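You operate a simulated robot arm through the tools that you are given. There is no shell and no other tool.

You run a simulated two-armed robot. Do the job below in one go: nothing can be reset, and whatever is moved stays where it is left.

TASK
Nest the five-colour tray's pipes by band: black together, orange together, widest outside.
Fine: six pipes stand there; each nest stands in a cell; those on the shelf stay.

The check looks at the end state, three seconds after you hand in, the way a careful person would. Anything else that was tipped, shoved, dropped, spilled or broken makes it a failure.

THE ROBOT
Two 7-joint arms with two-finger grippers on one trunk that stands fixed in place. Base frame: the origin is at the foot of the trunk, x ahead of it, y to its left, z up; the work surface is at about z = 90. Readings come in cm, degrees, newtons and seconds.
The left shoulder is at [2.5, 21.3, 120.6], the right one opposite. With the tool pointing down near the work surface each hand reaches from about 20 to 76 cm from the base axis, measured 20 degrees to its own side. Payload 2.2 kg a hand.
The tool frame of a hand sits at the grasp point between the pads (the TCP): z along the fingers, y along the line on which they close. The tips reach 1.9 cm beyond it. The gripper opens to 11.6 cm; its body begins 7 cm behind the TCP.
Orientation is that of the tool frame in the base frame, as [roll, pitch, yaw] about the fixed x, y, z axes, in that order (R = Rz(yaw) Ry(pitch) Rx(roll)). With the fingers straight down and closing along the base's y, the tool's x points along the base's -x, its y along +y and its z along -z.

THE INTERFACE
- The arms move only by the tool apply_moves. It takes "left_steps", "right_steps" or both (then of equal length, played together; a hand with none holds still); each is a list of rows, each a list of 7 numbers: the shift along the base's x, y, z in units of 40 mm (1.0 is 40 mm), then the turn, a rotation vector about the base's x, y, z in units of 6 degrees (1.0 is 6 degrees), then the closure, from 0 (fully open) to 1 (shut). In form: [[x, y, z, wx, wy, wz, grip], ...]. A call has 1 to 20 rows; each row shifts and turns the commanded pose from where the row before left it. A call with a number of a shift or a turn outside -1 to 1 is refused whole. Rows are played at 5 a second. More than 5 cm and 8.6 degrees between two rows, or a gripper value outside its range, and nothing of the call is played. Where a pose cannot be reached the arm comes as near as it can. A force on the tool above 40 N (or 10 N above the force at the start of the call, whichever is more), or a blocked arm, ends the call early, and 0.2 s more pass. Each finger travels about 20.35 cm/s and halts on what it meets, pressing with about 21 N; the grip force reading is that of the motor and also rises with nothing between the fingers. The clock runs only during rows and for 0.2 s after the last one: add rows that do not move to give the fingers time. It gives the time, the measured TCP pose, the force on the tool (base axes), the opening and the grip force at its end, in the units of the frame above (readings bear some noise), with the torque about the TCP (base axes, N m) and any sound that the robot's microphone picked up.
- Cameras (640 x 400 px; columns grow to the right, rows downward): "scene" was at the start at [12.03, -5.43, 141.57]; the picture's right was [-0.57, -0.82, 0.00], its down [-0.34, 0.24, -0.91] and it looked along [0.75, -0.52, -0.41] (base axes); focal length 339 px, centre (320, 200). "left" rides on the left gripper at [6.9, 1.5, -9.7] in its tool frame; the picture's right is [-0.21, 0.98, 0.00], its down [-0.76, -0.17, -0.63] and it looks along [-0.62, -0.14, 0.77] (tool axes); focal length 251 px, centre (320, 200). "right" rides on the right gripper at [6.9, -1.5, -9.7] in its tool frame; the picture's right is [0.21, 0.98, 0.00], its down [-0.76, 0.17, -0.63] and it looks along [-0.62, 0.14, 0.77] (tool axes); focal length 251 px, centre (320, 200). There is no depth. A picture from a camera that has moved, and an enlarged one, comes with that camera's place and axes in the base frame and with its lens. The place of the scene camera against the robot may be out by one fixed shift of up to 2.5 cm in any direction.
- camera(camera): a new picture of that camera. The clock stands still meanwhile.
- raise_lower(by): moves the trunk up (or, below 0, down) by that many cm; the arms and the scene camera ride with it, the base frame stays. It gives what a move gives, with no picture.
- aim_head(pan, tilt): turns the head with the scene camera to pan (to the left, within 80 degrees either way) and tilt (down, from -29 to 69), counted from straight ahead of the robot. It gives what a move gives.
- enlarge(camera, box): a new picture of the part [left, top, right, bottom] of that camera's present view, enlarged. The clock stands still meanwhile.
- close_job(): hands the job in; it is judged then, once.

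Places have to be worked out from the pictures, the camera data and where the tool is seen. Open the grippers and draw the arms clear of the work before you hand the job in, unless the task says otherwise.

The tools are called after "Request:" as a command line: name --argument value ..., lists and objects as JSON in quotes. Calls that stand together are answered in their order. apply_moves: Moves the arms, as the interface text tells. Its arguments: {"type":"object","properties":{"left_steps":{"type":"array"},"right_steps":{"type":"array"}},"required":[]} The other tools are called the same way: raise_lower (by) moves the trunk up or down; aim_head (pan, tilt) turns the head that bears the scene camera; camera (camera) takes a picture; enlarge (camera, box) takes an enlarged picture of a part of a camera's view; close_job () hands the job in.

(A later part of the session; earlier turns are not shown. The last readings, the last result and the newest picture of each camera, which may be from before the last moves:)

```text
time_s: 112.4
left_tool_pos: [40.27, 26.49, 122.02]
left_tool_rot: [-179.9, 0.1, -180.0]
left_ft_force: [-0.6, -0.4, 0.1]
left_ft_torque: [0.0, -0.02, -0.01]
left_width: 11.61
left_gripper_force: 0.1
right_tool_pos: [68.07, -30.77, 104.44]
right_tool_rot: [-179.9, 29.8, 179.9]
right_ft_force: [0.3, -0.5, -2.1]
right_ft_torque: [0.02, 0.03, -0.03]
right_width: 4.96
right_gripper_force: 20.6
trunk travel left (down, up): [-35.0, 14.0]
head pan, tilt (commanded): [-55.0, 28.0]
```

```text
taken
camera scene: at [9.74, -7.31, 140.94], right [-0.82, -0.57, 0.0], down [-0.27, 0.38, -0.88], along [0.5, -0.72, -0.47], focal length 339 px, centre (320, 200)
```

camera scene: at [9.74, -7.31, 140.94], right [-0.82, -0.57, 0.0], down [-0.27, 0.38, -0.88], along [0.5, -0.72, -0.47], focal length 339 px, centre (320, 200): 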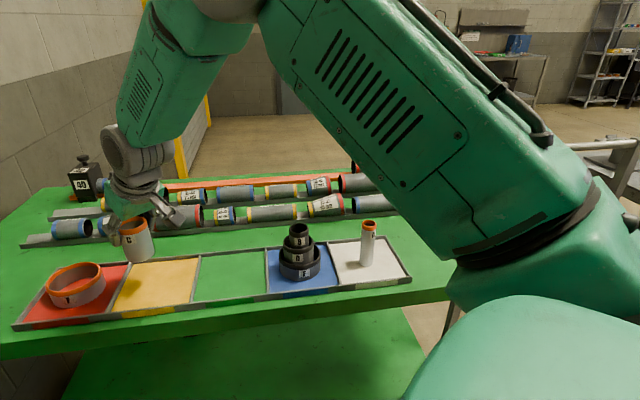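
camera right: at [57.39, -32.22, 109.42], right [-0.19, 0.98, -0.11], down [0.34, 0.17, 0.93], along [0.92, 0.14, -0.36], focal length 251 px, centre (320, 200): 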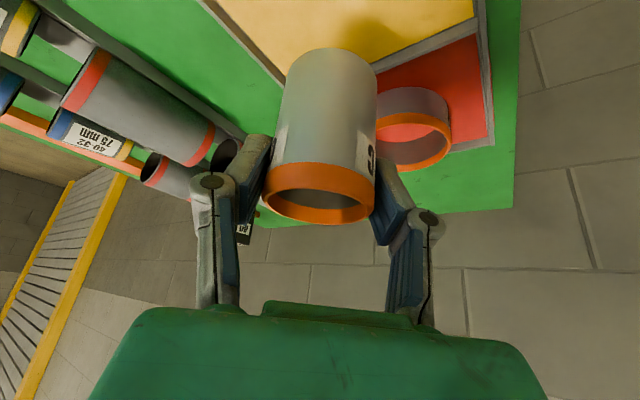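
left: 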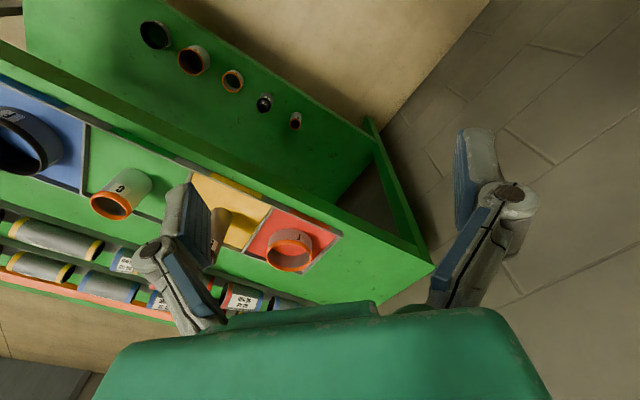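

Request:
enlarge --camera "right" --box '[250, 30, 530, 240]'

Request:
enlarge --camera "scene" --box '[10, 190, 220, 340]'

```text
1.90 times, centred on (390, 135) of right
camera zoom: at [57.39, -32.22, 109.42], right [-0.19, 0.98, -0.11], down [0.34, 0.17, 0.93], along [0.92, 0.14, -0.36], focal length 479 px, centre (187, 324)
```

zoom: 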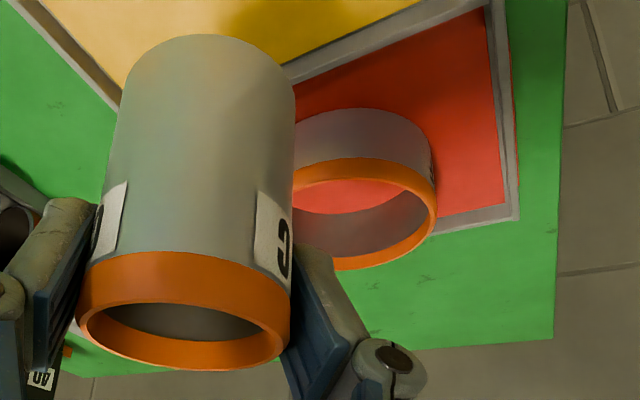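

```text
2.67 times, centred on (115, 265) of scene
camera zoom: at [9.74, -7.31, 140.94], right [-0.82, -0.57, 0.0], down [-0.27, 0.38, -0.88], along [0.5, -0.72, -0.47], focal length 904 px, centre (867, 27)
```

zoom: 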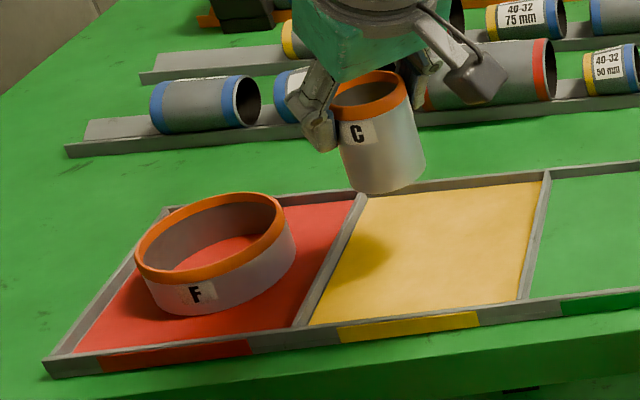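

Estimates put the orange ring's centre near [78.5,-21.2]. I carry C most of the way there and then compare both in the pictures.

Request:
apply_moves --right_steps '[[0.1, 0.1, 0, 0, 0, 0, 1], [0.2, 0.2, 0, 0, 0, 0, 1], [0.28, 0.26, 0, 0, 0, 0, 1], [0.28, 0.26, 0, 0, 0, 0, 1], [0.28, 0.26, 0, 0, 0, 0, 1], [0.28, 0.26, 0, 0, 0, 0, 1], [0.28, 0.26, 0, 0, 0, 0, 1], [0.25, 0.24, 0, 0, 0, 0, 1], [0.2, 0.18, 0, 0, 0, 0, 1], [0.1, 0.1, 0, 0, 0, 0, 1], [0, 0, 0, 0, 0, 0, 1]]'

Request:
enlarge --camera "right" --box '[200, 0, 480, 240]'

Request:
enlarge --camera "scene" --box '[10, 190, 220, 340]'

```text
time_s: 114.8
left_tool_pos: [40.16, 26.68, 121.94]
left_tool_rot: [-179.9, 0.1, -179.9]
left_ft_force: [0.6, 0.7, 0.6]
left_ft_torque: [0.03, 0.04, 0.01]
left_width: 11.6
left_gripper_force: 0.1
right_tool_pos: [77.11, -22.32, 104.48]
right_tool_rot: [-179.9, 29.9, -179.9]
right_ft_force: [0.4, -0.6, -1.4]
right_ft_torque: [-0.01, 0.01, 0.01]
right_width: 4.95
right_gripper_force: 20.6
trunk travel left (down, up): [-35.0, 14.0]
head pan, tilt (commanded): [-55.0, 28.0]
```

```text
1.67 times, centred on (340, 120) of right
camera zoom: at [66.38, -23.7, 109.48], right [-0.19, 0.98, -0.11], down [0.34, 0.17, 0.93], along [0.92, 0.14, -0.36], focal length 419 px, centre (287, 333)
```

zoom: 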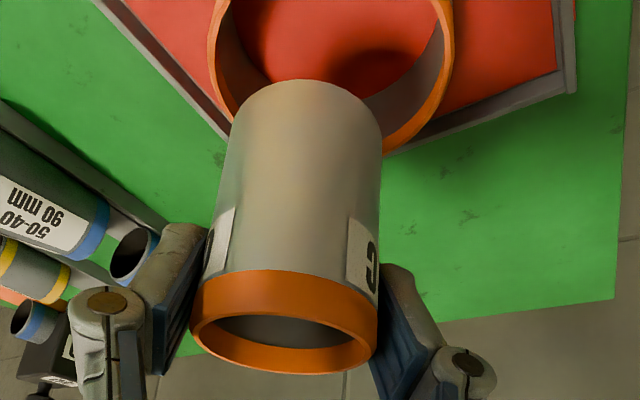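

```text
2.67 times, centred on (115, 265) of scene
camera zoom: at [9.79, -7.23, 140.94], right [-0.82, -0.57, 0.0], down [-0.27, 0.38, -0.88], along [0.5, -0.72, -0.47], focal length 904 px, centre (867, 27)
```

zoom: 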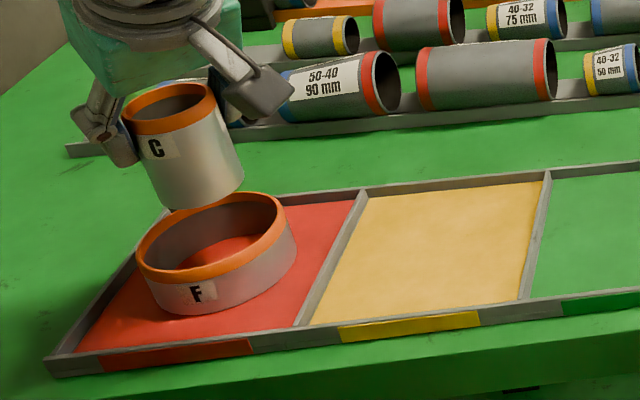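

C hangs vertical; the ring's centre comes out at about [78.2,-21.65]. I shift C over it and lower a little to verify.

Request:
apply_moves --right_steps '[[0.1, 0.06, 0, 0, 0, 0, 1], [0.1, 0.07, 0, 0, 0, 0, 1], [0.05, 0.03, -0.05, 0, 0, 0, 1], [0, 0, -0.1, 0, 0, 0, 1], [0, 0, -0.15, 0, 0, 0, 1], [0, 0, -0.15, 0, 0, 0, 1], [0, 0, -0.1, 0, 0, 0, 1], [0, 0, -0.05, 0, 0, 0, 1], [0, 0, 0, 0, 0, 0, 1]]'

Request:
enlarge --camera "right" --box '[200, 0, 480, 240]'

Request:
enlarge --camera "scene" --box '[10, 190, 220, 340]'

```text
time_s: 116.8
left_tool_pos: [40.23, 26.58, 122.04]
left_tool_rot: [180.0, 0.1, 180.0]
left_ft_force: [0.3, 0.1, 0.1]
left_ft_torque: [0.0, 0.0, 0.03]
left_width: 11.59
left_gripper_force: 0.1
right_tool_pos: [78.1, -21.78, 102.0]
right_tool_rot: [-179.9, 29.9, -180.0]
right_ft_force: [-0.5, -1.0, -1.3]
right_ft_torque: [0.01, 0.0, 0.0]
right_width: 4.98
right_gripper_force: 20.8
trunk travel left (down, up): [-35.0, 14.0]
head pan, tilt (commanded): [-55.0, 28.0]
```

```text
1.67 times, centred on (340, 120) of right
camera zoom: at [67.38, -23.11, 107.06], right [-0.19, 0.98, -0.11], down [0.34, 0.17, 0.93], along [0.92, 0.14, -0.36], focal length 419 px, centre (287, 333)
```

zoom: 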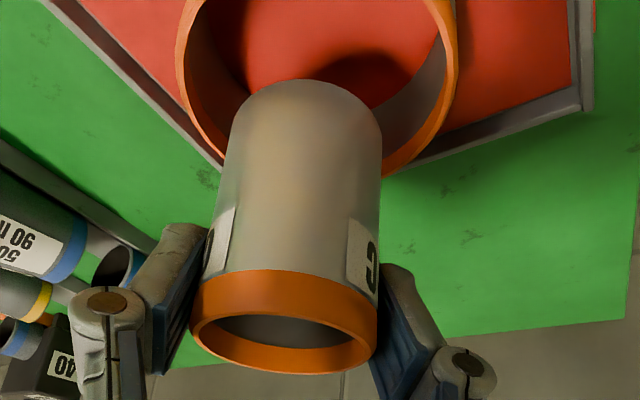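

```text
2.67 times, centred on (115, 265) of scene
camera zoom: at [9.8, -7.22, 140.94], right [-0.82, -0.57, 0.0], down [-0.27, 0.38, -0.88], along [0.5, -0.72, -0.47], focal length 904 px, centre (867, 27)
```

zoom: 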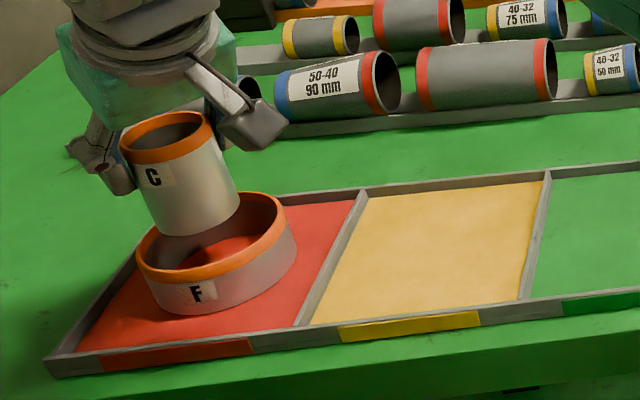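

C is over the ring with well over a centimetre to spare all round. I lower it in, stopping just above the floor.

Request:
apply_moves --right_steps '[[0, 0.04, -0.08, 0, 0, 0, 1], [0, 0, -0.12, 0, 0, 0, 1], [0, 0, -0.16, 0, 0, 0, 1], [0, 0, -0.18, 0, 0, 0, 1], [0, 0, -0.18, 0, 0, 0, 1], [0, 0, -0.16, 0, 0, 0, 1], [0, 0, -0.12, 0, 0, 0, 1], [0, 0, -0.06, 0, 0, 0, 1], [0, 0, 0, 0, 0, 0, 1]]'

Request:
enlarge --camera "right" --box '[200, 0, 480, 240]'

Request:
enlarge --camera "scene" --box '[10, 190, 220, 340]'

```text
time_s: 118.8
left_tool_pos: [40.25, 26.67, 121.97]
left_tool_rot: [-179.9, 0.1, 179.9]
left_ft_force: [0.0, -0.4, -0.6]
left_ft_torque: [-0.02, -0.02, 0.03]
left_width: 11.6
left_gripper_force: 0.1
right_tool_pos: [78.12, -21.42, 97.79]
right_tool_rot: [-179.8, 29.9, -180.0]
right_ft_force: [0.3, -0.2, -1.1]
right_ft_torque: [0.01, -0.01, 0.02]
right_width: 4.95
right_gripper_force: 20.9
trunk travel left (down, up): [-35.0, 14.0]
head pan, tilt (commanded): [-55.0, 28.0]
```

```text
1.67 times, centred on (340, 120) of right
camera zoom: at [67.4, -22.92, 102.82], right [-0.19, 0.98, -0.11], down [0.34, 0.17, 0.93], along [0.92, 0.14, -0.36], focal length 419 px, centre (287, 333)
```

zoom: 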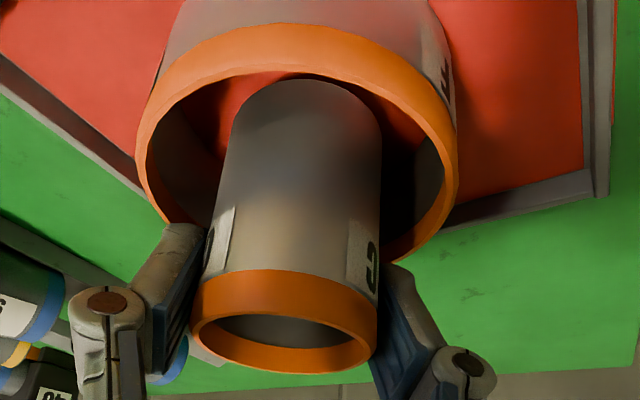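

```text
2.67 times, centred on (115, 265) of scene
camera zoom: at [9.8, -7.22, 140.94], right [-0.82, -0.57, 0.0], down [-0.27, 0.38, -0.88], along [0.5, -0.72, -0.47], focal length 904 px, centre (867, 27)
```

zoom: 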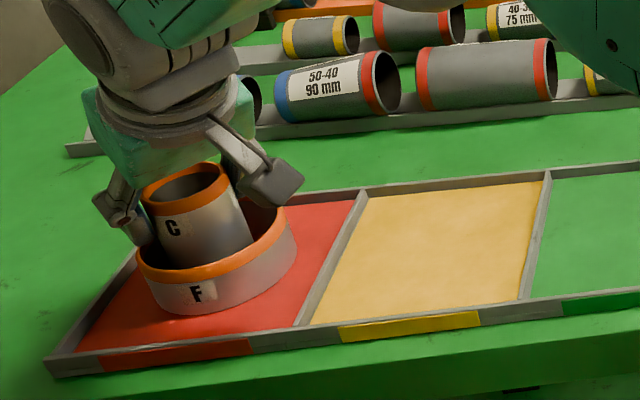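

C is inside the ring. I lower the last millimetres until it stands.

Request:
apply_moves --right_steps '[[0, 0, -0.05, 0, 0, 0, 1], [0, 0, -0.05, 0, 0, 0, 1], [0, 0, -0.04, 0, 0, 0, 1], [0, 0, -0.03, 0, 0, 0, 1], [0, 0, 0, 0, 0, 0, 1]]'

```text
time_s: 120.0
left_tool_pos: [40.21, 26.57, 122.02]
left_tool_rot: [-179.9, 0.1, -180.0]
left_ft_force: [-0.6, -0.7, 0.1]
left_ft_torque: [0.04, -0.03, 0.02]
left_width: 11.59
left_gripper_force: 0.0
right_tool_pos: [78.13, -21.47, 97.16]
right_tool_rot: [-179.9, 29.9, 180.0]
right_ft_force: [-0.7, 0.1, -1.8]
right_ft_torque: [0.02, -0.01, 0.01]
right_width: 4.97
right_gripper_force: 21.4
trunk travel left (down, up): [-35.0, 14.0]
head pan, tilt (commanded): [-55.0, 28.0]
```

Request:
apply_moves --right_steps '[[0, 0, -0.03, 0, 0, 0, 1], [0, 0, -0.03, 0, 0, 0, 1], [0, 0, -0.02, 0, 0, 0, 1], [0, 0, 0, 0, 0, 0, 1]]'

```text
time_s: 121.0
left_tool_pos: [40.17, 26.62, 121.93]
left_tool_rot: [180.0, -0.1, 180.0]
left_ft_force: [0.0, -0.3, 0.6]
left_ft_torque: [-0.01, 0.03, -0.03]
left_width: 11.59
left_gripper_force: 0.1
right_tool_pos: [78.07, -21.47, 96.99]
right_tool_rot: [-179.9, 30.0, -180.0]
right_ft_force: [0.5, 0.2, 2.0]
right_ft_torque: [-0.14, 0.0, 0.01]
right_width: 4.97
right_gripper_force: 21.0
trunk travel left (down, up): [-35.0, 14.0]
head pan, tilt (commanded): [-55.0, 28.0]
```

C stands on the floor at the expected height. I open just enough, then rise straight up.

Request:
apply_moves --right_steps '[[0, 0, 0, 0, 0, 0, 0.56], [0, 0, 0, 0, 0, 0, 0.53], [0, 0, 0, 0, 0, 0, 0.48], [0, 0, 0, 0, 0, 0, 0.44], [0, 0, 0.1, 0, 0, 0, 0.44], [0, 0, 0.3, 0, 0, 0, 0.4], [0, 0, 0.6, 0, 0, 0, 0.4], [0, 0, 0.8, 0, 0, 0, 0.4], [-0.4, 0, 0.6, 0, 0, 0, 0.4], [0, 0, 0, 0, 0, 0, 0.4]]'

Request:
camera --camera "right"

Request:
camera --camera "scene"

```text
time_s: 123.2
left_tool_pos: [40.34, 26.64, 121.95]
left_tool_rot: [-179.9, 0.1, 180.0]
left_ft_force: [0.1, -0.5, 0.0]
left_ft_torque: [-0.02, 0.01, 0.01]
left_width: 11.61
left_gripper_force: 0.0
right_tool_pos: [76.68, -21.36, 106.44]
right_tool_rot: [-180.0, 29.8, 180.0]
right_ft_force: [0.2, 0.7, 0.2]
right_ft_torque: [-0.01, 0.02, 0.03]
right_width: 6.95
right_gripper_force: 0.1
trunk travel left (down, up): [-35.0, 14.0]
head pan, tilt (commanded): [-55.0, 28.0]
```

```text
taken
camera right: at [65.85, -22.8, 111.32], right [-0.19, 0.98, -0.11], down [0.34, 0.17, 0.92], along [0.92, 0.14, -0.36], focal length 251 px, centre (320, 200)
```

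right: 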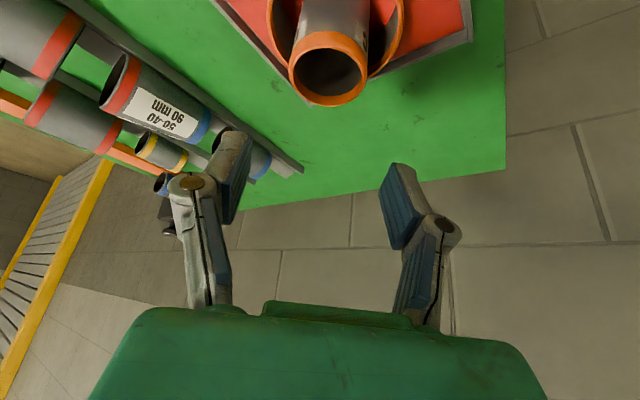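

```text
taken
camera scene: at [9.8, -7.17, 140.94], right [-0.82, -0.57, 0.0], down [-0.27, 0.38, -0.88], along [0.5, -0.72, -0.47], focal length 339 px, centre (320, 200)
```

scene: 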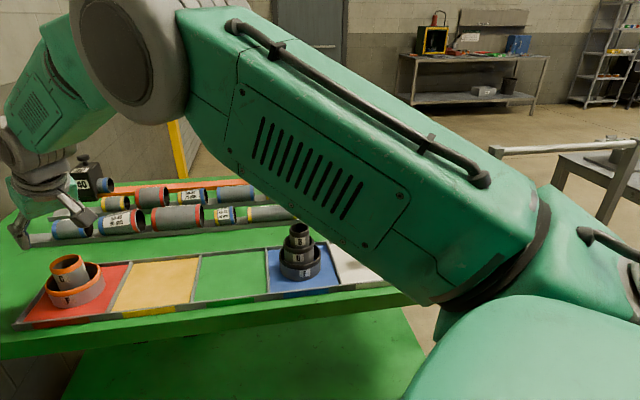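

C stands inside the orange ring. I enlarge to fix C's place for A's insertion.

Request:
enlarge --camera "right" --box '[240, 0, 440, 140]'

Request:
enlarge --camera "scene" --box '[10, 220, 170, 340]'

```text
2.86 times, centred on (340, 70) of right
camera zoom: at [65.85, -22.8, 111.32], right [-0.19, 0.98, -0.11], down [0.34, 0.17, 0.92], along [0.92, 0.14, -0.36], focal length 718 px, centre (263, 571)
```

zoom: 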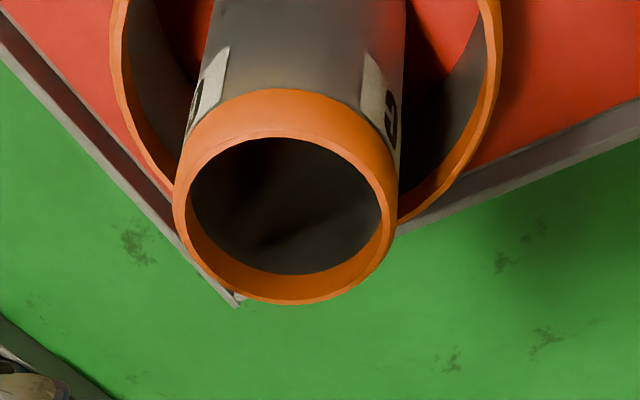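

```text
3.33 times, centred on (90, 280) of scene
camera zoom: at [9.8, -7.17, 140.94], right [-0.82, -0.57, 0.0], down [-0.27, 0.38, -0.88], along [0.5, -0.72, -0.47], focal length 1130 px, centre (1087, -67)
```

zoom: 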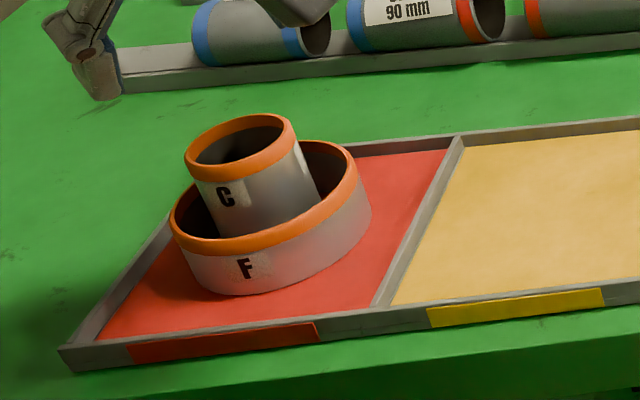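

C's axis is at [78.1,-21.46] with rim near z 98.1. I now fly the hand back, high above everything, to a viewing place before A.

Request:
apply_moves --right_steps '[[-0.3, 0, 0.5, 0, 0, 0, 0.4], [-0.6, -0.4, 0.6, 0, 0, 0, 0.4], [-0.75, -0.65, 0.3, 0, 0, 0, 0.4], [-0.75, -0.65, 0.2, 0, 0, 0, 0.4], [-0.75, -0.7, 0, 0, 0, 0, 0.4], [-0.75, -0.7, 0, 0, 0, 0, 0.4], [-0.75, -0.7, 0, 0, 0, 0, 0.4], [-0.75, -0.7, 0, 0, 0, 0, 0.4], [-0.75, -0.7, 0, 0, 0, 0, 0.4], [-0.75, -0.7, 0, 0, 0, 0, 0.4], [-0.75, -0.7, 0, 0, 0, 0, 0.4], [-0.75, -0.7, 0, 0, 0, 0, 0.4], [-0.75, -0.7, 0, 0, 0, 0, 0.4], [-0.75, -0.7, 0, 0, 0, 0, 0.4], [-0.75, -0.7, 0, 0, 0, 0, 0.4], [-0.75, -0.7, 0, 0, 0, 0, 0.4], [-0.4, -0.3, 0, 0, 0, 0, 0.4], [0, 0, 0, 0, 0, 0, 0.4]]'

Request:
camera --camera "right"

Request:
camera --camera "scene"

```text
time_s: 127.0
left_tool_pos: [40.14, 26.47, 122.05]
left_tool_rot: [-179.9, 0.1, 179.9]
left_ft_force: [-0.7, 0.1, 0.1]
left_ft_torque: [-0.02, -0.04, 0.0]
left_width: 11.6
left_gripper_force: 0.1
right_tool_pos: [29.25, -63.36, 112.98]
right_tool_rot: [-179.9, 29.9, 180.0]
right_ft_force: [0.1, -0.8, -0.5]
right_ft_torque: [0.03, 0.01, 0.02]
right_width: 6.97
right_gripper_force: 0.1
trunk travel left (down, up): [-35.0, 14.0]
head pan, tilt (commanded): [-55.0, 28.0]
```

```text
taken
camera right: at [18.56, -64.82, 117.86], right [-0.19, 0.98, -0.11], down [0.34, 0.17, 0.93], along [0.92, 0.14, -0.36], focal length 251 px, centre (320, 200)
```

right: 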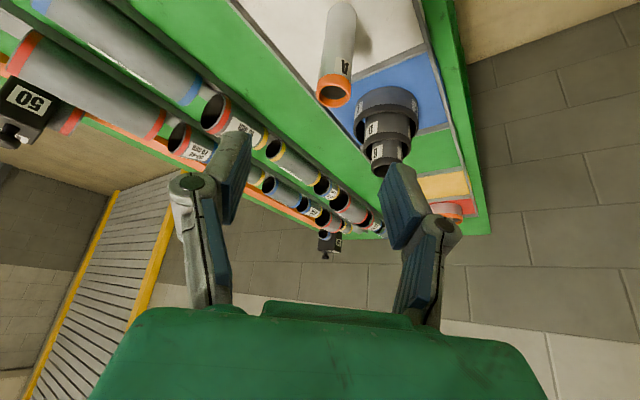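

```text
taken
camera scene: at [9.5, -7.46, 140.94], right [-0.82, -0.57, 0.0], down [-0.27, 0.39, -0.88], along [0.51, -0.72, -0.47], focal length 339 px, centre (320, 200)
```

scene: 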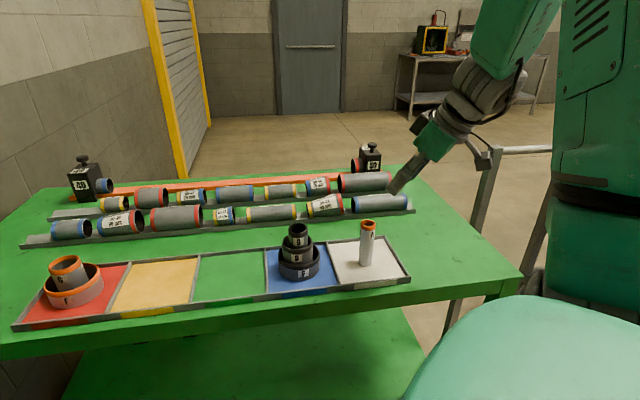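

Request:
enlarge --camera "right" --box '[260, 0, 440, 180]'

Request:
enlarge --camera "scene" --box '[260, 200, 420, 300]'

```text
2.22 times, centred on (350, 90) of right
camera zoom: at [18.56, -64.82, 117.86], right [-0.19, 0.98, -0.11], down [0.34, 0.17, 0.93], along [0.92, 0.14, -0.36], focal length 559 px, centre (253, 444)
```

zoom: 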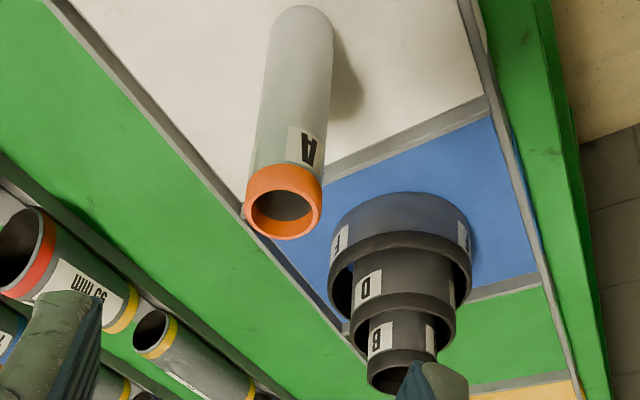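

```text
4.00 times, centred on (340, 250) of scene
camera zoom: at [9.5, -7.46, 140.94], right [-0.82, -0.57, 0.0], down [-0.27, 0.39, -0.88], along [0.51, -0.72, -0.47], focal length 1356 px, centre (240, 0)
```

zoom: 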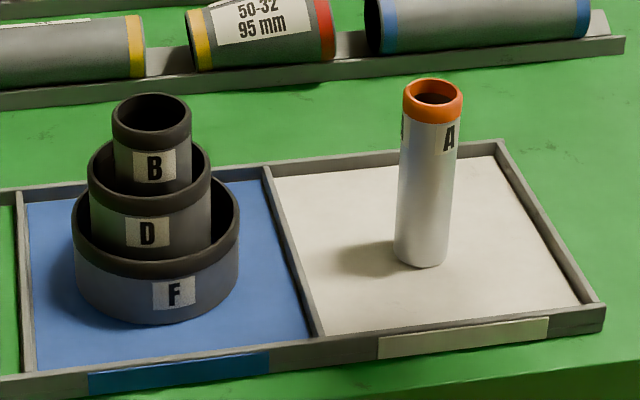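

A stands at about [36.1,-62.15] with its top near z 101. I move to hover over it.

Request:
apply_moves --right_steps '[[0.6, 0.1, -0.2, 0, 0, 0, 0.4], [0.6, 0.1, -0.4, 0, 0, 0, 0.4], [0.48, 0.1, -0.4, 0, 0, 0, 0.4], [0, 0, -0.4, 0, 0, 0, 0.4], [0, 0, 0, 0, 0, 0, 0.4]]'

Request:
enlarge --camera "right" --box '[220, 0, 440, 200]'

Request:
enlarge --camera "scene" --box '[260, 140, 460, 300]'

```text
time_s: 128.2
left_tool_pos: [40.17, 26.37, 122.05]
left_tool_rot: [180.0, 0.2, -179.9]
left_ft_force: [-0.4, -1.0, 0.1]
left_ft_torque: [-0.03, -0.01, 0.02]
left_width: 11.63
left_gripper_force: 0.0
right_tool_pos: [36.02, -62.04, 107.35]
right_tool_rot: [180.0, 30.0, -180.0]
right_ft_force: [0.0, 0.2, -0.1]
right_ft_torque: [-0.02, -0.01, 0.01]
right_width: 6.95
right_gripper_force: 0.1
trunk travel left (down, up): [-35.0, 14.0]
head pan, tilt (commanded): [-55.0, 28.0]
```

```text
2.00 times, centred on (330, 100) of right
camera zoom: at [25.33, -63.54, 112.2], right [-0.19, 0.98, -0.11], down [0.34, 0.17, 0.93], along [0.92, 0.14, -0.36], focal length 503 px, centre (300, 400)
```

zoom: 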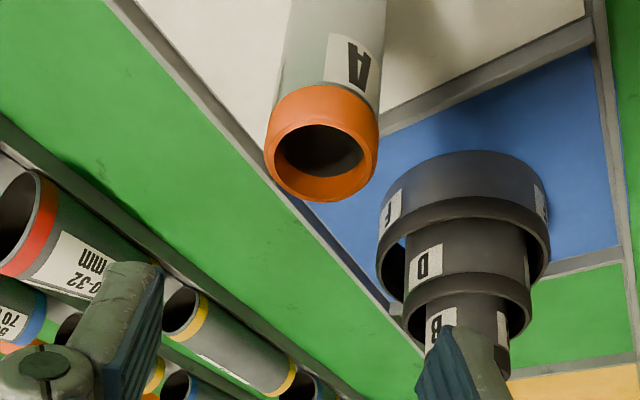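

```text
2.50 times, centred on (360, 220) of scene
camera zoom: at [9.5, -7.57, 140.94], right [-0.82, -0.57, 0.0], down [-0.27, 0.39, -0.88], along [0.51, -0.72, -0.47], focal length 848 px, centre (220, 150)
```

zoom: 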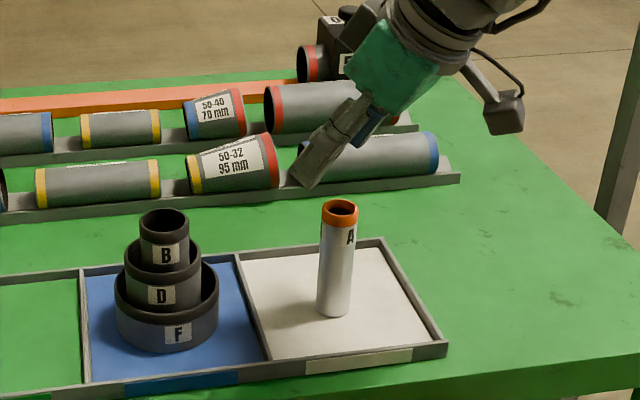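

A is right below the hand. I descend to grip its top, keeping the tips above where C's rim will be.

Request:
apply_moves --right_steps '[[0, -0.03, -0.3, 0, 0, 0, 0.4], [0, 0, -0.5, 0, 0, 0, 0.4], [0, 0, -0.5, 0, 0, 0, 0.4], [0, 0, -0.27, 0, 0, 0, 0.4], [0, 0, -0.1, 0, 0, 0, 0.4], [0, 0, 0, 0, 0, 0, 0.55], [0, 0, 0, 0, 0, 0, 0.65]]'

Request:
camera --camera "right"

Request:
enlarge --camera "scene" --box '[260, 140, 460, 300]'

```text
time_s: 129.8
left_tool_pos: [40.2, 26.39, 122.08]
left_tool_rot: [-180.0, 0.1, 180.0]
left_ft_force: [0.1, 0.3, -0.1]
left_ft_torque: [-0.02, -0.01, 0.04]
left_width: 11.61
left_gripper_force: 0.1
right_tool_pos: [36.0, -62.25, 100.63]
right_tool_rot: [-180.0, 29.9, -180.0]
right_ft_force: [-0.1, 0.2, 0.3]
right_ft_torque: [-0.01, 0.0, 0.0]
right_width: 4.06
right_gripper_force: 0.0
trunk travel left (down, up): [-35.0, 14.0]
head pan, tilt (commanded): [-55.0, 28.0]
```

```text
taken
camera right: at [25.26, -63.64, 105.57], right [-0.19, 0.98, -0.11], down [0.34, 0.17, 0.93], along [0.92, 0.14, -0.36], focal length 251 px, centre (320, 200)
```

right: 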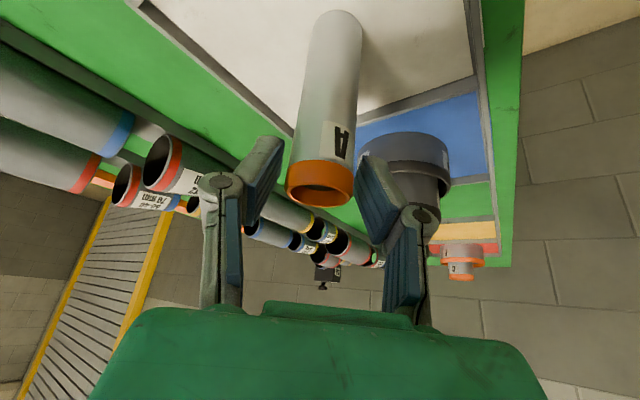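

```text
2.50 times, centred on (360, 220) of scene
camera zoom: at [9.49, -7.6, 140.94], right [-0.82, -0.57, 0.0], down [-0.27, 0.39, -0.88], along [0.51, -0.72, -0.47], focal length 848 px, centre (220, 150)
```

zoom: 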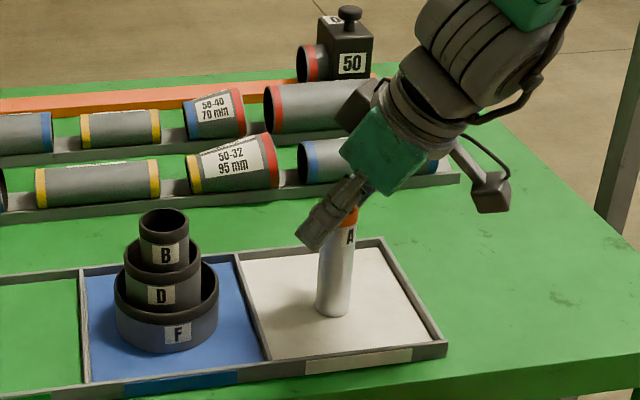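

A sits centred between the pads. I close and lift very slowly.

Request:
apply_moves --right_steps '[[0, 0, 0, 0, 0, 0, 0.7], [0, 0, 0, 0, 0, 0, 0.74], [0, 0, 0, 0, 0, 0, 0.85], [0, 0, 0, 0, 0, 0, 1], [0, 0, 0, 0, 0, 0, 1], [0, 0, 0, 0, 0, 0, 1], [0, 0, 0.03, 0, 0, 0, 1], [0, 0, 0.03, 0, 0, 0, 1], [0, 0, 0.04, 0, 0, 0, 1], [0, 0, 0.05, 0, 0, 0, 1], [0, 0, 0, 0, 0, 0, 1]]'

Request:
camera --camera "right"

```text
time_s: 132.2
left_tool_pos: [40.29, 26.37, 122.1]
left_tool_rot: [180.0, 0.0, -180.0]
left_ft_force: [-1.2, 0.4, -0.3]
left_ft_torque: [0.01, 0.01, 0.01]
left_width: 11.62
left_gripper_force: 0.1
right_tool_pos: [36.04, -62.17, 101.21]
right_tool_rot: [-180.0, 29.9, 179.9]
right_ft_force: [0.8, -0.3, -0.5]
right_ft_torque: [0.0, -0.01, 0.03]
right_width: 0.01
right_gripper_force: 21.0
trunk travel left (down, up): [-35.0, 14.0]
head pan, tilt (commanded): [-55.0, 28.0]
```

```text
taken
camera right: at [25.25, -63.63, 106.17], right [-0.19, 0.98, -0.11], down [0.34, 0.17, 0.93], along [0.92, 0.14, -0.36], focal length 251 px, centre (320, 200)
```

right: 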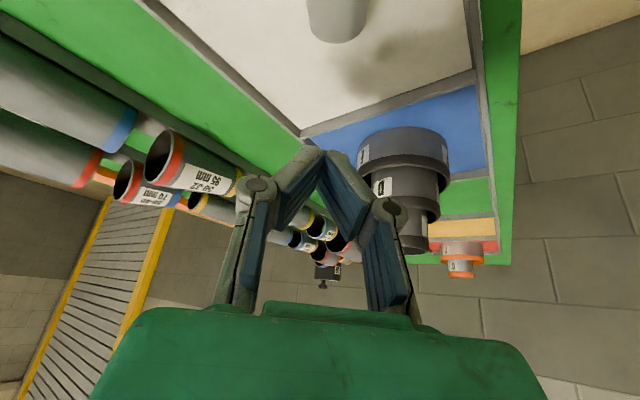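

The pads closed past A and it has squirted out. I look at where it went before moving anything.

Request:
camera --camera "scene"

Request:
enlarge --camera "scene" --box '[260, 140, 460, 300]'

```text
taken
camera scene: at [9.49, -7.59, 140.94], right [-0.82, -0.57, 0.0], down [-0.27, 0.39, -0.88], along [0.51, -0.72, -0.47], focal length 339 px, centre (320, 200)
```

scene: 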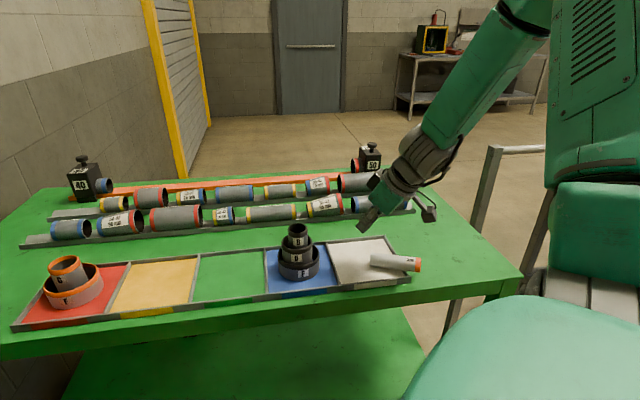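

```text
2.50 times, centred on (360, 220) of scene
camera zoom: at [9.49, -7.59, 140.94], right [-0.82, -0.57, 0.0], down [-0.27, 0.39, -0.88], along [0.51, -0.72, -0.47], focal length 848 px, centre (220, 150)
```

zoom: 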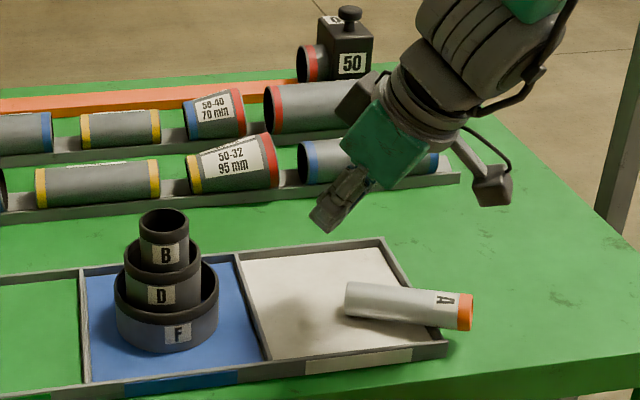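

A tipped again, toward the robot: with the hand leaning, the finger tips only met A at a corner of the pads. A now rests partly over the tray's end wall, touching nothing else. I rise, reopen and take a good look at it.

Request:
apply_moves --right_steps '[[0, 0, 0.3, 0, 0, 0, 1], [0, 0, 0.6, 0, 0, 0, 0.8], [-0.2, 0, 0.8, 0, 0, 0, 0.5], [-0.6, 0, 0.6, 0, 0, 0, 0.5], [-0.8, 0, 0.2, 0, 0.5, 0, 0.5], [-0.8, 0, 0, 0, 0.5, 0, 0.5], [-0.6, 0, 0, 0, 0.5, 0, 0.5], [0, 0, 0, 0, 0, 0, 0.5]]'

Request:
camera --camera "right"

Request:
enlarge --camera "scene" --box '[280, 200, 480, 320]'

```text
time_s: 134.0
left_tool_pos: [40.3, 26.44, 122.1]
left_tool_rot: [180.0, 0.2, -180.0]
left_ft_force: [0.0, -0.5, 0.6]
left_ft_torque: [0.03, 0.03, 0.03]
left_width: 11.59
left_gripper_force: 0.0
right_tool_pos: [23.97, -62.2, 111.1]
right_tool_rot: [180.0, 21.0, -179.9]
right_ft_force: [0.3, -0.2, 0.1]
right_ft_torque: [0.01, -0.01, 0.0]
right_width: 5.82
right_gripper_force: 0.1
trunk travel left (down, up): [-35.0, 14.0]
head pan, tilt (commanded): [-55.0, 28.0]
```

```text
taken
camera right: at [14.19, -63.67, 117.74], right [-0.2, 0.98, -0.08], down [0.48, 0.17, 0.86], along [0.85, 0.14, -0.5], focal length 251 px, centre (320, 200)
```

right: 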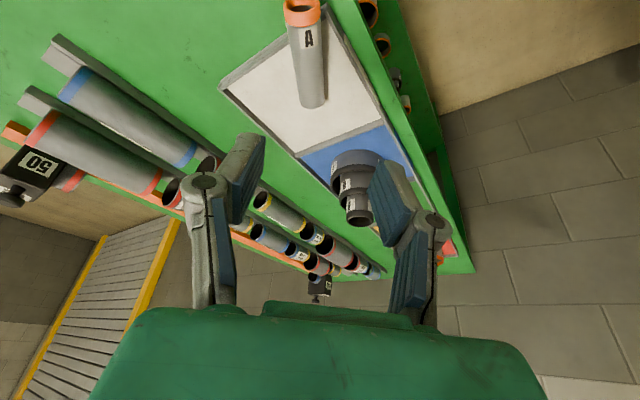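

```text
3.20 times, centred on (380, 260) of scene
camera zoom: at [9.49, -7.52, 140.94], right [-0.82, -0.57, 0.0], down [-0.27, 0.39, -0.88], along [0.51, -0.72, -0.47], focal length 1085 px, centre (128, 8)
```

zoom: 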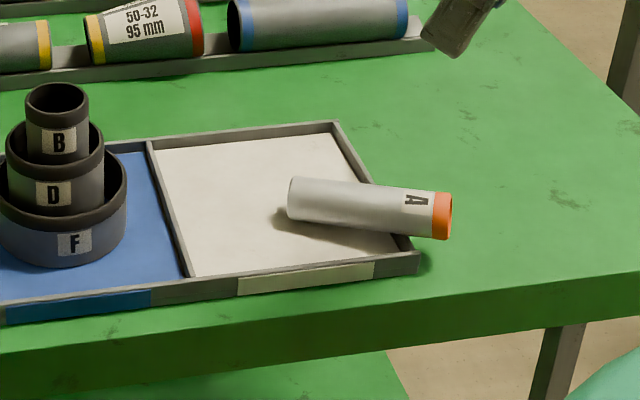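

A now points back toward the robot, orange end propped on the tray's corner at about [25.1,-65.2], plain end at [34.6,-62.45]. That suits a leaning grip near the orange end: I align the open hand above it.

Request:
apply_moves --right_steps '[[0.2, -0.1, 0, 0, 0, 0.68, 0.5], [0.2, -0.15, 0, 0, 0, 0.68, 0.5], [0.2, -0.15, -0.2, 0, 0, 0.68, 0.5], [0.2, -0.16, -0.4, 0, 0, 0.68, 0.5], [0.15, 0, -0.5, 0.14, -0.48, 0, 0.5], [0, 0, -0.5, 0.14, -0.48, 0, 0.5], [0, 0, -0.5, 0.14, -0.48, 0, 0.5], [0, 0, -0.4, 0, 0, 0, 0.5], [0, 0, 0, 0, 0, 0, 0.5]]'

Request:
camera --camera "right"

Request:
camera --camera "scene"

```text
time_s: 136.0
left_tool_pos: [40.25, 26.55, 122.1]
left_tool_rot: [179.9, 0.1, 180.0]
left_ft_force: [0.8, 0.2, 0.1]
left_ft_torque: [-0.04, 0.02, 0.02]
left_width: 11.58
left_gripper_force: 0.0
right_tool_pos: [27.74, -64.39, 101.19]
right_tool_rot: [180.0, 30.0, -163.7]
right_ft_force: [0.5, -0.2, -0.1]
right_ft_torque: [-0.02, -0.01, 0.0]
right_width: 5.81
right_gripper_force: 0.1
trunk travel left (down, up): [-35.0, 14.0]
head pan, tilt (commanded): [-55.0, 28.0]
```

```text
taken
camera right: at [17.9, -68.79, 106.15], right [-0.45, 0.89, -0.11], down [0.28, 0.25, 0.93], along [0.85, 0.39, -0.36], focal length 251 px, centre (320, 200)
```

right: 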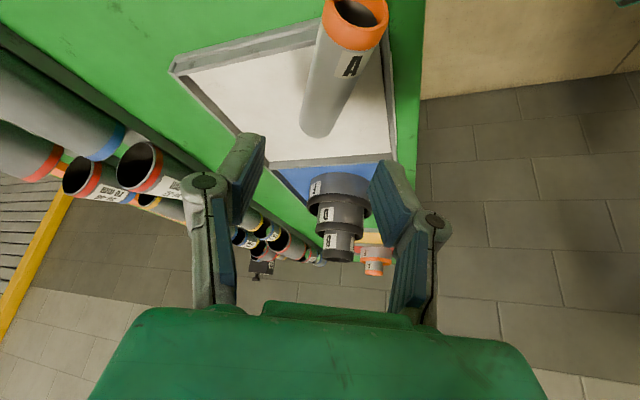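

```text
taken
camera scene: at [9.46, -7.62, 140.94], right [-0.82, -0.57, 0.0], down [-0.27, 0.39, -0.88], along [0.51, -0.72, -0.47], focal length 339 px, centre (320, 200)
```

scene: 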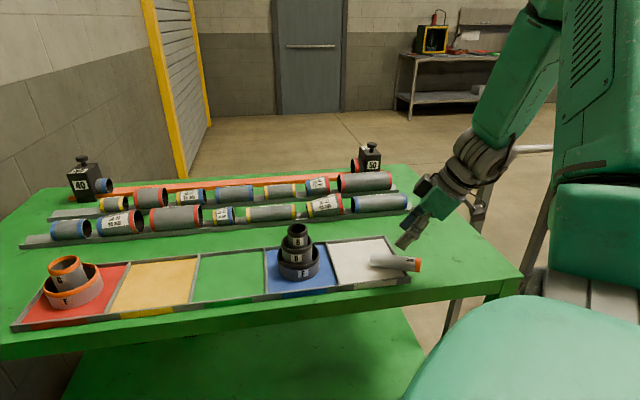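

The fingers line up with A within 3 mm. I correct that and descend carefully to grip height.

Request:
apply_moves --right_steps '[[-0.02, 0.065, -0.4, 0, 0, 0, 0.5], [0, 0, -0.5, 0, 0, 0, 0.5], [0, 0, -0.4, 0, 0, 0, 0.5], [0, 0, -0.3, 0, 0, 0, 0.5], [0, 0, -0.15, 0, 0, 0, 0.5], [0, 0, -0.1, 0, 0, 0, 0.5], [0, 0, 0, 0, 0, 0, 0.5]]'

Request:
camera --camera "right"

Request:
enlarge --camera "scene" --box '[320, 180, 480, 300]'

```text
time_s: 137.6
left_tool_pos: [40.21, 26.53, 122.0]
left_tool_rot: [-179.9, 0.2, 180.0]
left_ft_force: [-1.1, 0.0, 0.0]
left_ft_torque: [0.01, -0.03, 0.01]
left_width: 11.6
left_gripper_force: 0.1
right_tool_pos: [27.73, -64.17, 93.98]
right_tool_rot: [180.0, 29.9, -163.6]
right_ft_force: [-0.6, 1.8, 10.7]
right_ft_torque: [0.32, 0.08, 0.15]
right_width: 6.12
right_gripper_force: 1.4
trunk travel left (down, up): [-35.0, 14.0]
head pan, tilt (commanded): [-55.0, 28.0]
```

```text
taken
camera right: at [17.81, -68.46, 98.84], right [-0.45, 0.88, -0.11], down [0.28, 0.26, 0.93], along [0.85, 0.39, -0.36], focal length 251 px, centre (320, 200)
```

right: 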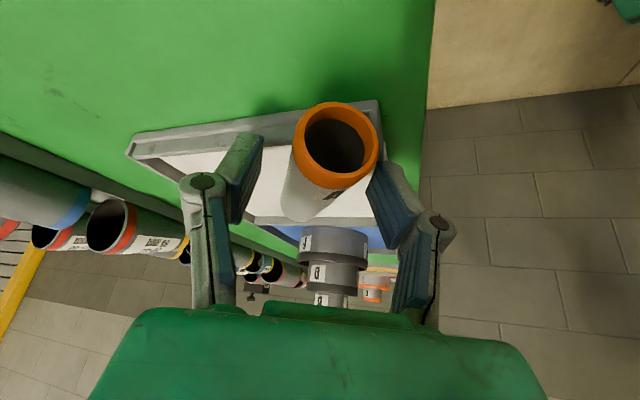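

```text
3.33 times, centred on (400, 240) of scene
camera zoom: at [9.41, -7.33, 140.97], right [-0.82, -0.57, 0.0], down [-0.27, 0.38, -0.88], along [0.51, -0.72, -0.47], focal length 1130 px, centre (53, 67)
```

zoom: 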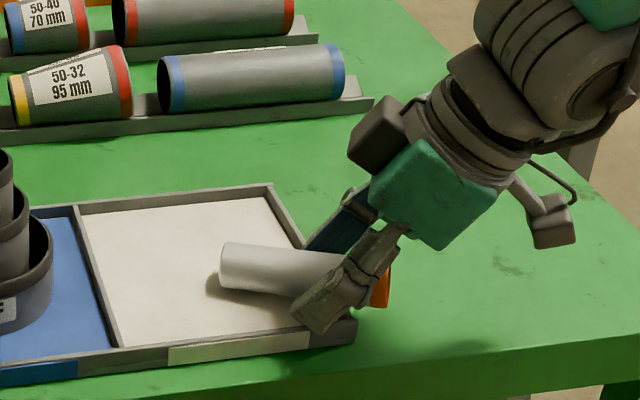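

The near finger touches the tray's corner wall. I raise 4 mm, verify it is free, and then close on A.

Request:
apply_moves --right_steps '[[0, 0, 0.06, 0, 0, 0, 0.5], [0, 0, 0.04, 0, 0, 0, 0.5], [0, 0, 0, 0, 0, 0, 0.5]]'

Request:
camera --camera "right"

```text
time_s: 138.4
left_tool_pos: [40.19, 26.5, 121.95]
left_tool_rot: [-180.0, 0.1, 180.0]
left_ft_force: [-0.4, -0.7, 0.4]
left_ft_torque: [0.01, 0.01, -0.01]
left_width: 11.6
left_gripper_force: 0.0
right_tool_pos: [27.68, -64.25, 94.2]
right_tool_rot: [179.8, 29.9, -163.7]
right_ft_force: [-0.1, 0.4, -0.7]
right_ft_torque: [0.01, 0.02, -0.02]
right_width: 5.78
right_gripper_force: 0.0
trunk travel left (down, up): [-35.0, 14.0]
head pan, tilt (commanded): [-55.0, 28.0]
```

```text
taken
camera right: at [17.77, -68.6, 99.13], right [-0.45, 0.89, -0.11], down [0.28, 0.25, 0.93], along [0.85, 0.39, -0.36], focal length 251 px, centre (320, 200)
```

right: 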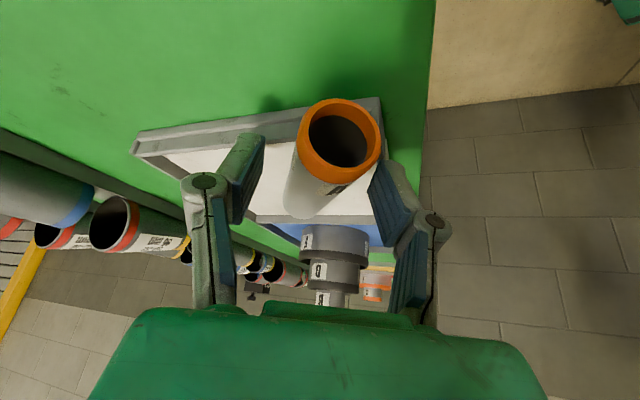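

The hand is free of the wall. I close on A step by step.

Request:
apply_moves --right_steps '[[0, 0, 0, 0, 0, 0, 0.58], [0, 0, 0, 0, 0, 0, 0.64], [0, 0, 0, 0, 0, 0, 0.7], [0, 0, 0, 0, 0, 0, 0.74], [0, 0, 0, 0, 0, 0, 0.8], [0, 0, 0, 0, 0, 0, 1], [0, 0, 0, 0, 0, 0, 1]]'

Request:
camera --camera "right"

Request:
enlarge --camera "scene" --box '[320, 180, 480, 300]'

```text
time_s: 140.0
left_tool_pos: [40.17, 26.38, 122.07]
left_tool_rot: [179.9, 0.1, 179.9]
left_ft_force: [-1.0, 0.6, 0.1]
left_ft_torque: [0.04, -0.01, 0.0]
left_width: 11.6
left_gripper_force: 0.0
right_tool_pos: [27.77, -64.21, 94.17]
right_tool_rot: [-180.0, 30.0, -163.8]
right_ft_force: [-0.2, -0.7, 2.1]
right_ft_torque: [0.0, 0.0, -0.01]
right_width: 3.03
right_gripper_force: 21.1
trunk travel left (down, up): [-35.0, 14.0]
head pan, tilt (commanded): [-55.0, 28.0]
```

```text
taken
camera right: at [17.8, -68.6, 99.15], right [-0.45, 0.89, -0.11], down [0.28, 0.25, 0.93], along [0.85, 0.39, -0.36], focal length 251 px, centre (320, 200)
```

right: 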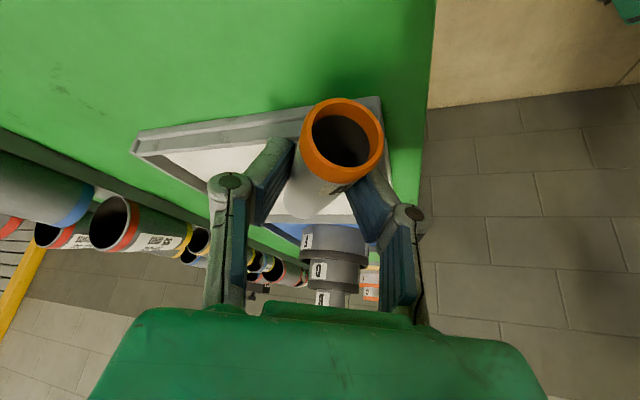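

```text
3.33 times, centred on (400, 240) of scene
camera zoom: at [9.46, -7.62, 140.94], right [-0.82, -0.57, 0.0], down [-0.27, 0.39, -0.88], along [0.51, -0.72, -0.47], focal length 1130 px, centre (53, 67)
```

zoom: 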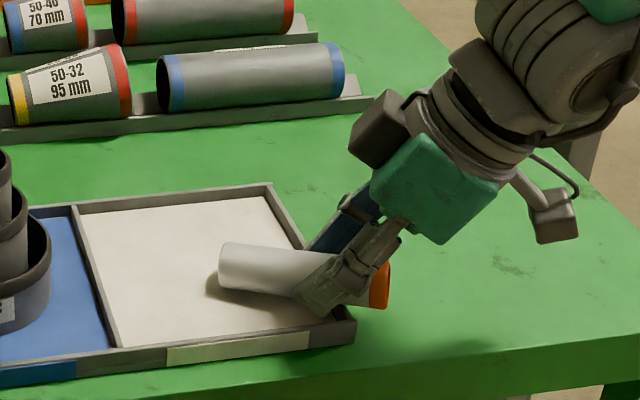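

A is gripped near its orange end. I lift it slowly clear of the wall and check.

Request:
apply_moves --right_steps '[[0, 0, 0.03, 0, 0, 0, 1], [0, 0, 0.04, 0, 0, 0, 1], [0, 0, 0.06, 0, 0, 0, 1], [0, 0, 0.08, 0, 0, 0, 1], [0, 0, 0.1, 0, 0, 0, 1], [0, 0, 0.14, 0, 0, 0, 1], [0, 0, 0.18, 0, 0, 0, 1], [0, 0, 0.2, 0, 0, 0, 1], [0, 0, 0.2, 0, 0, 0, 1], [0, 0, 0.2, 0, 0, 0, 1], [0, 0, 0.2, 0, 0, 0, 1], [0, 0, 0.2, 0, 0, 0, 1], [0, 0, 0.2, 0, 0, 0, 1], [0, 0, 0.2, 0, 0, 0, 1], [0, 0, 0.2, 0, 0, 0, 1], [0, 0, 0.2, 0, 0, 0, 1], [0, 0, 0.15, 0, 0, 0, 1], [0, 0, 0.1, 0, 0, 0, 1], [0, 0, 0.05, 0, 0, 0, 1], [0, 0, 0, 0, 0, 0, 1]]'

Request:
camera --camera "right"

Request:
camera --camera "scene"

```text
time_s: 144.2
left_tool_pos: [40.18, 26.43, 122.09]
left_tool_rot: [180.0, 0.2, 180.0]
left_ft_force: [-0.9, 0.1, -0.6]
left_ft_torque: [-0.01, -0.01, 0.01]
left_width: 11.59
left_gripper_force: 0.1
right_tool_pos: [27.65, -64.24, 105.05]
right_tool_rot: [179.9, 30.0, -163.7]
right_ft_force: [-0.3, 0.0, -2.6]
right_ft_torque: [0.0, 0.01, 0.04]
right_width: 3.04
right_gripper_force: 21.4
trunk travel left (down, up): [-35.0, 14.0]
head pan, tilt (commanded): [-55.0, 28.0]
```

```text
taken
camera right: at [17.84, -68.62, 110.03], right [-0.45, 0.89, -0.11], down [0.28, 0.25, 0.93], along [0.85, 0.39, -0.36], focal length 251 px, centre (320, 200)
```

right: 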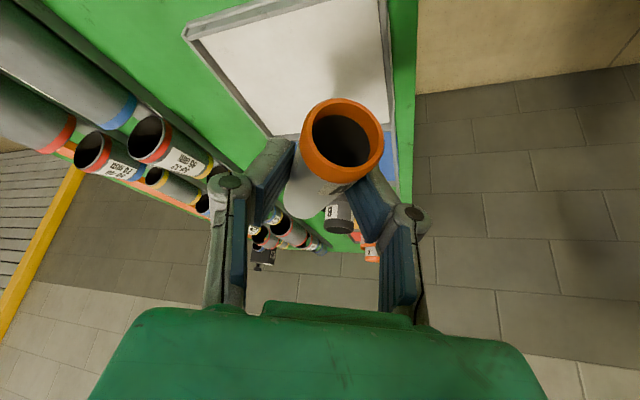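

```text
taken
camera scene: at [9.48, -7.62, 140.94], right [-0.82, -0.57, 0.0], down [-0.27, 0.39, -0.88], along [0.51, -0.72, -0.47], focal length 339 px, centre (320, 200)
```

scene: 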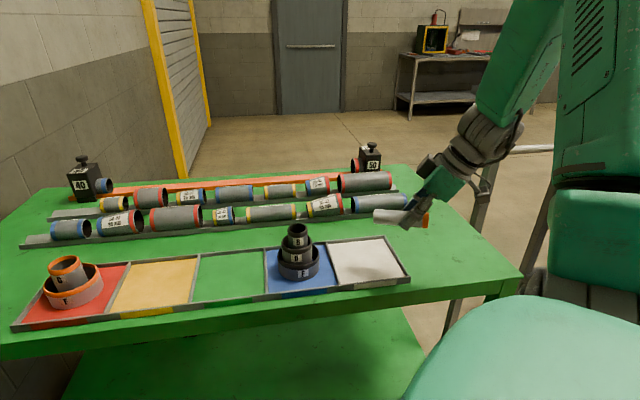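

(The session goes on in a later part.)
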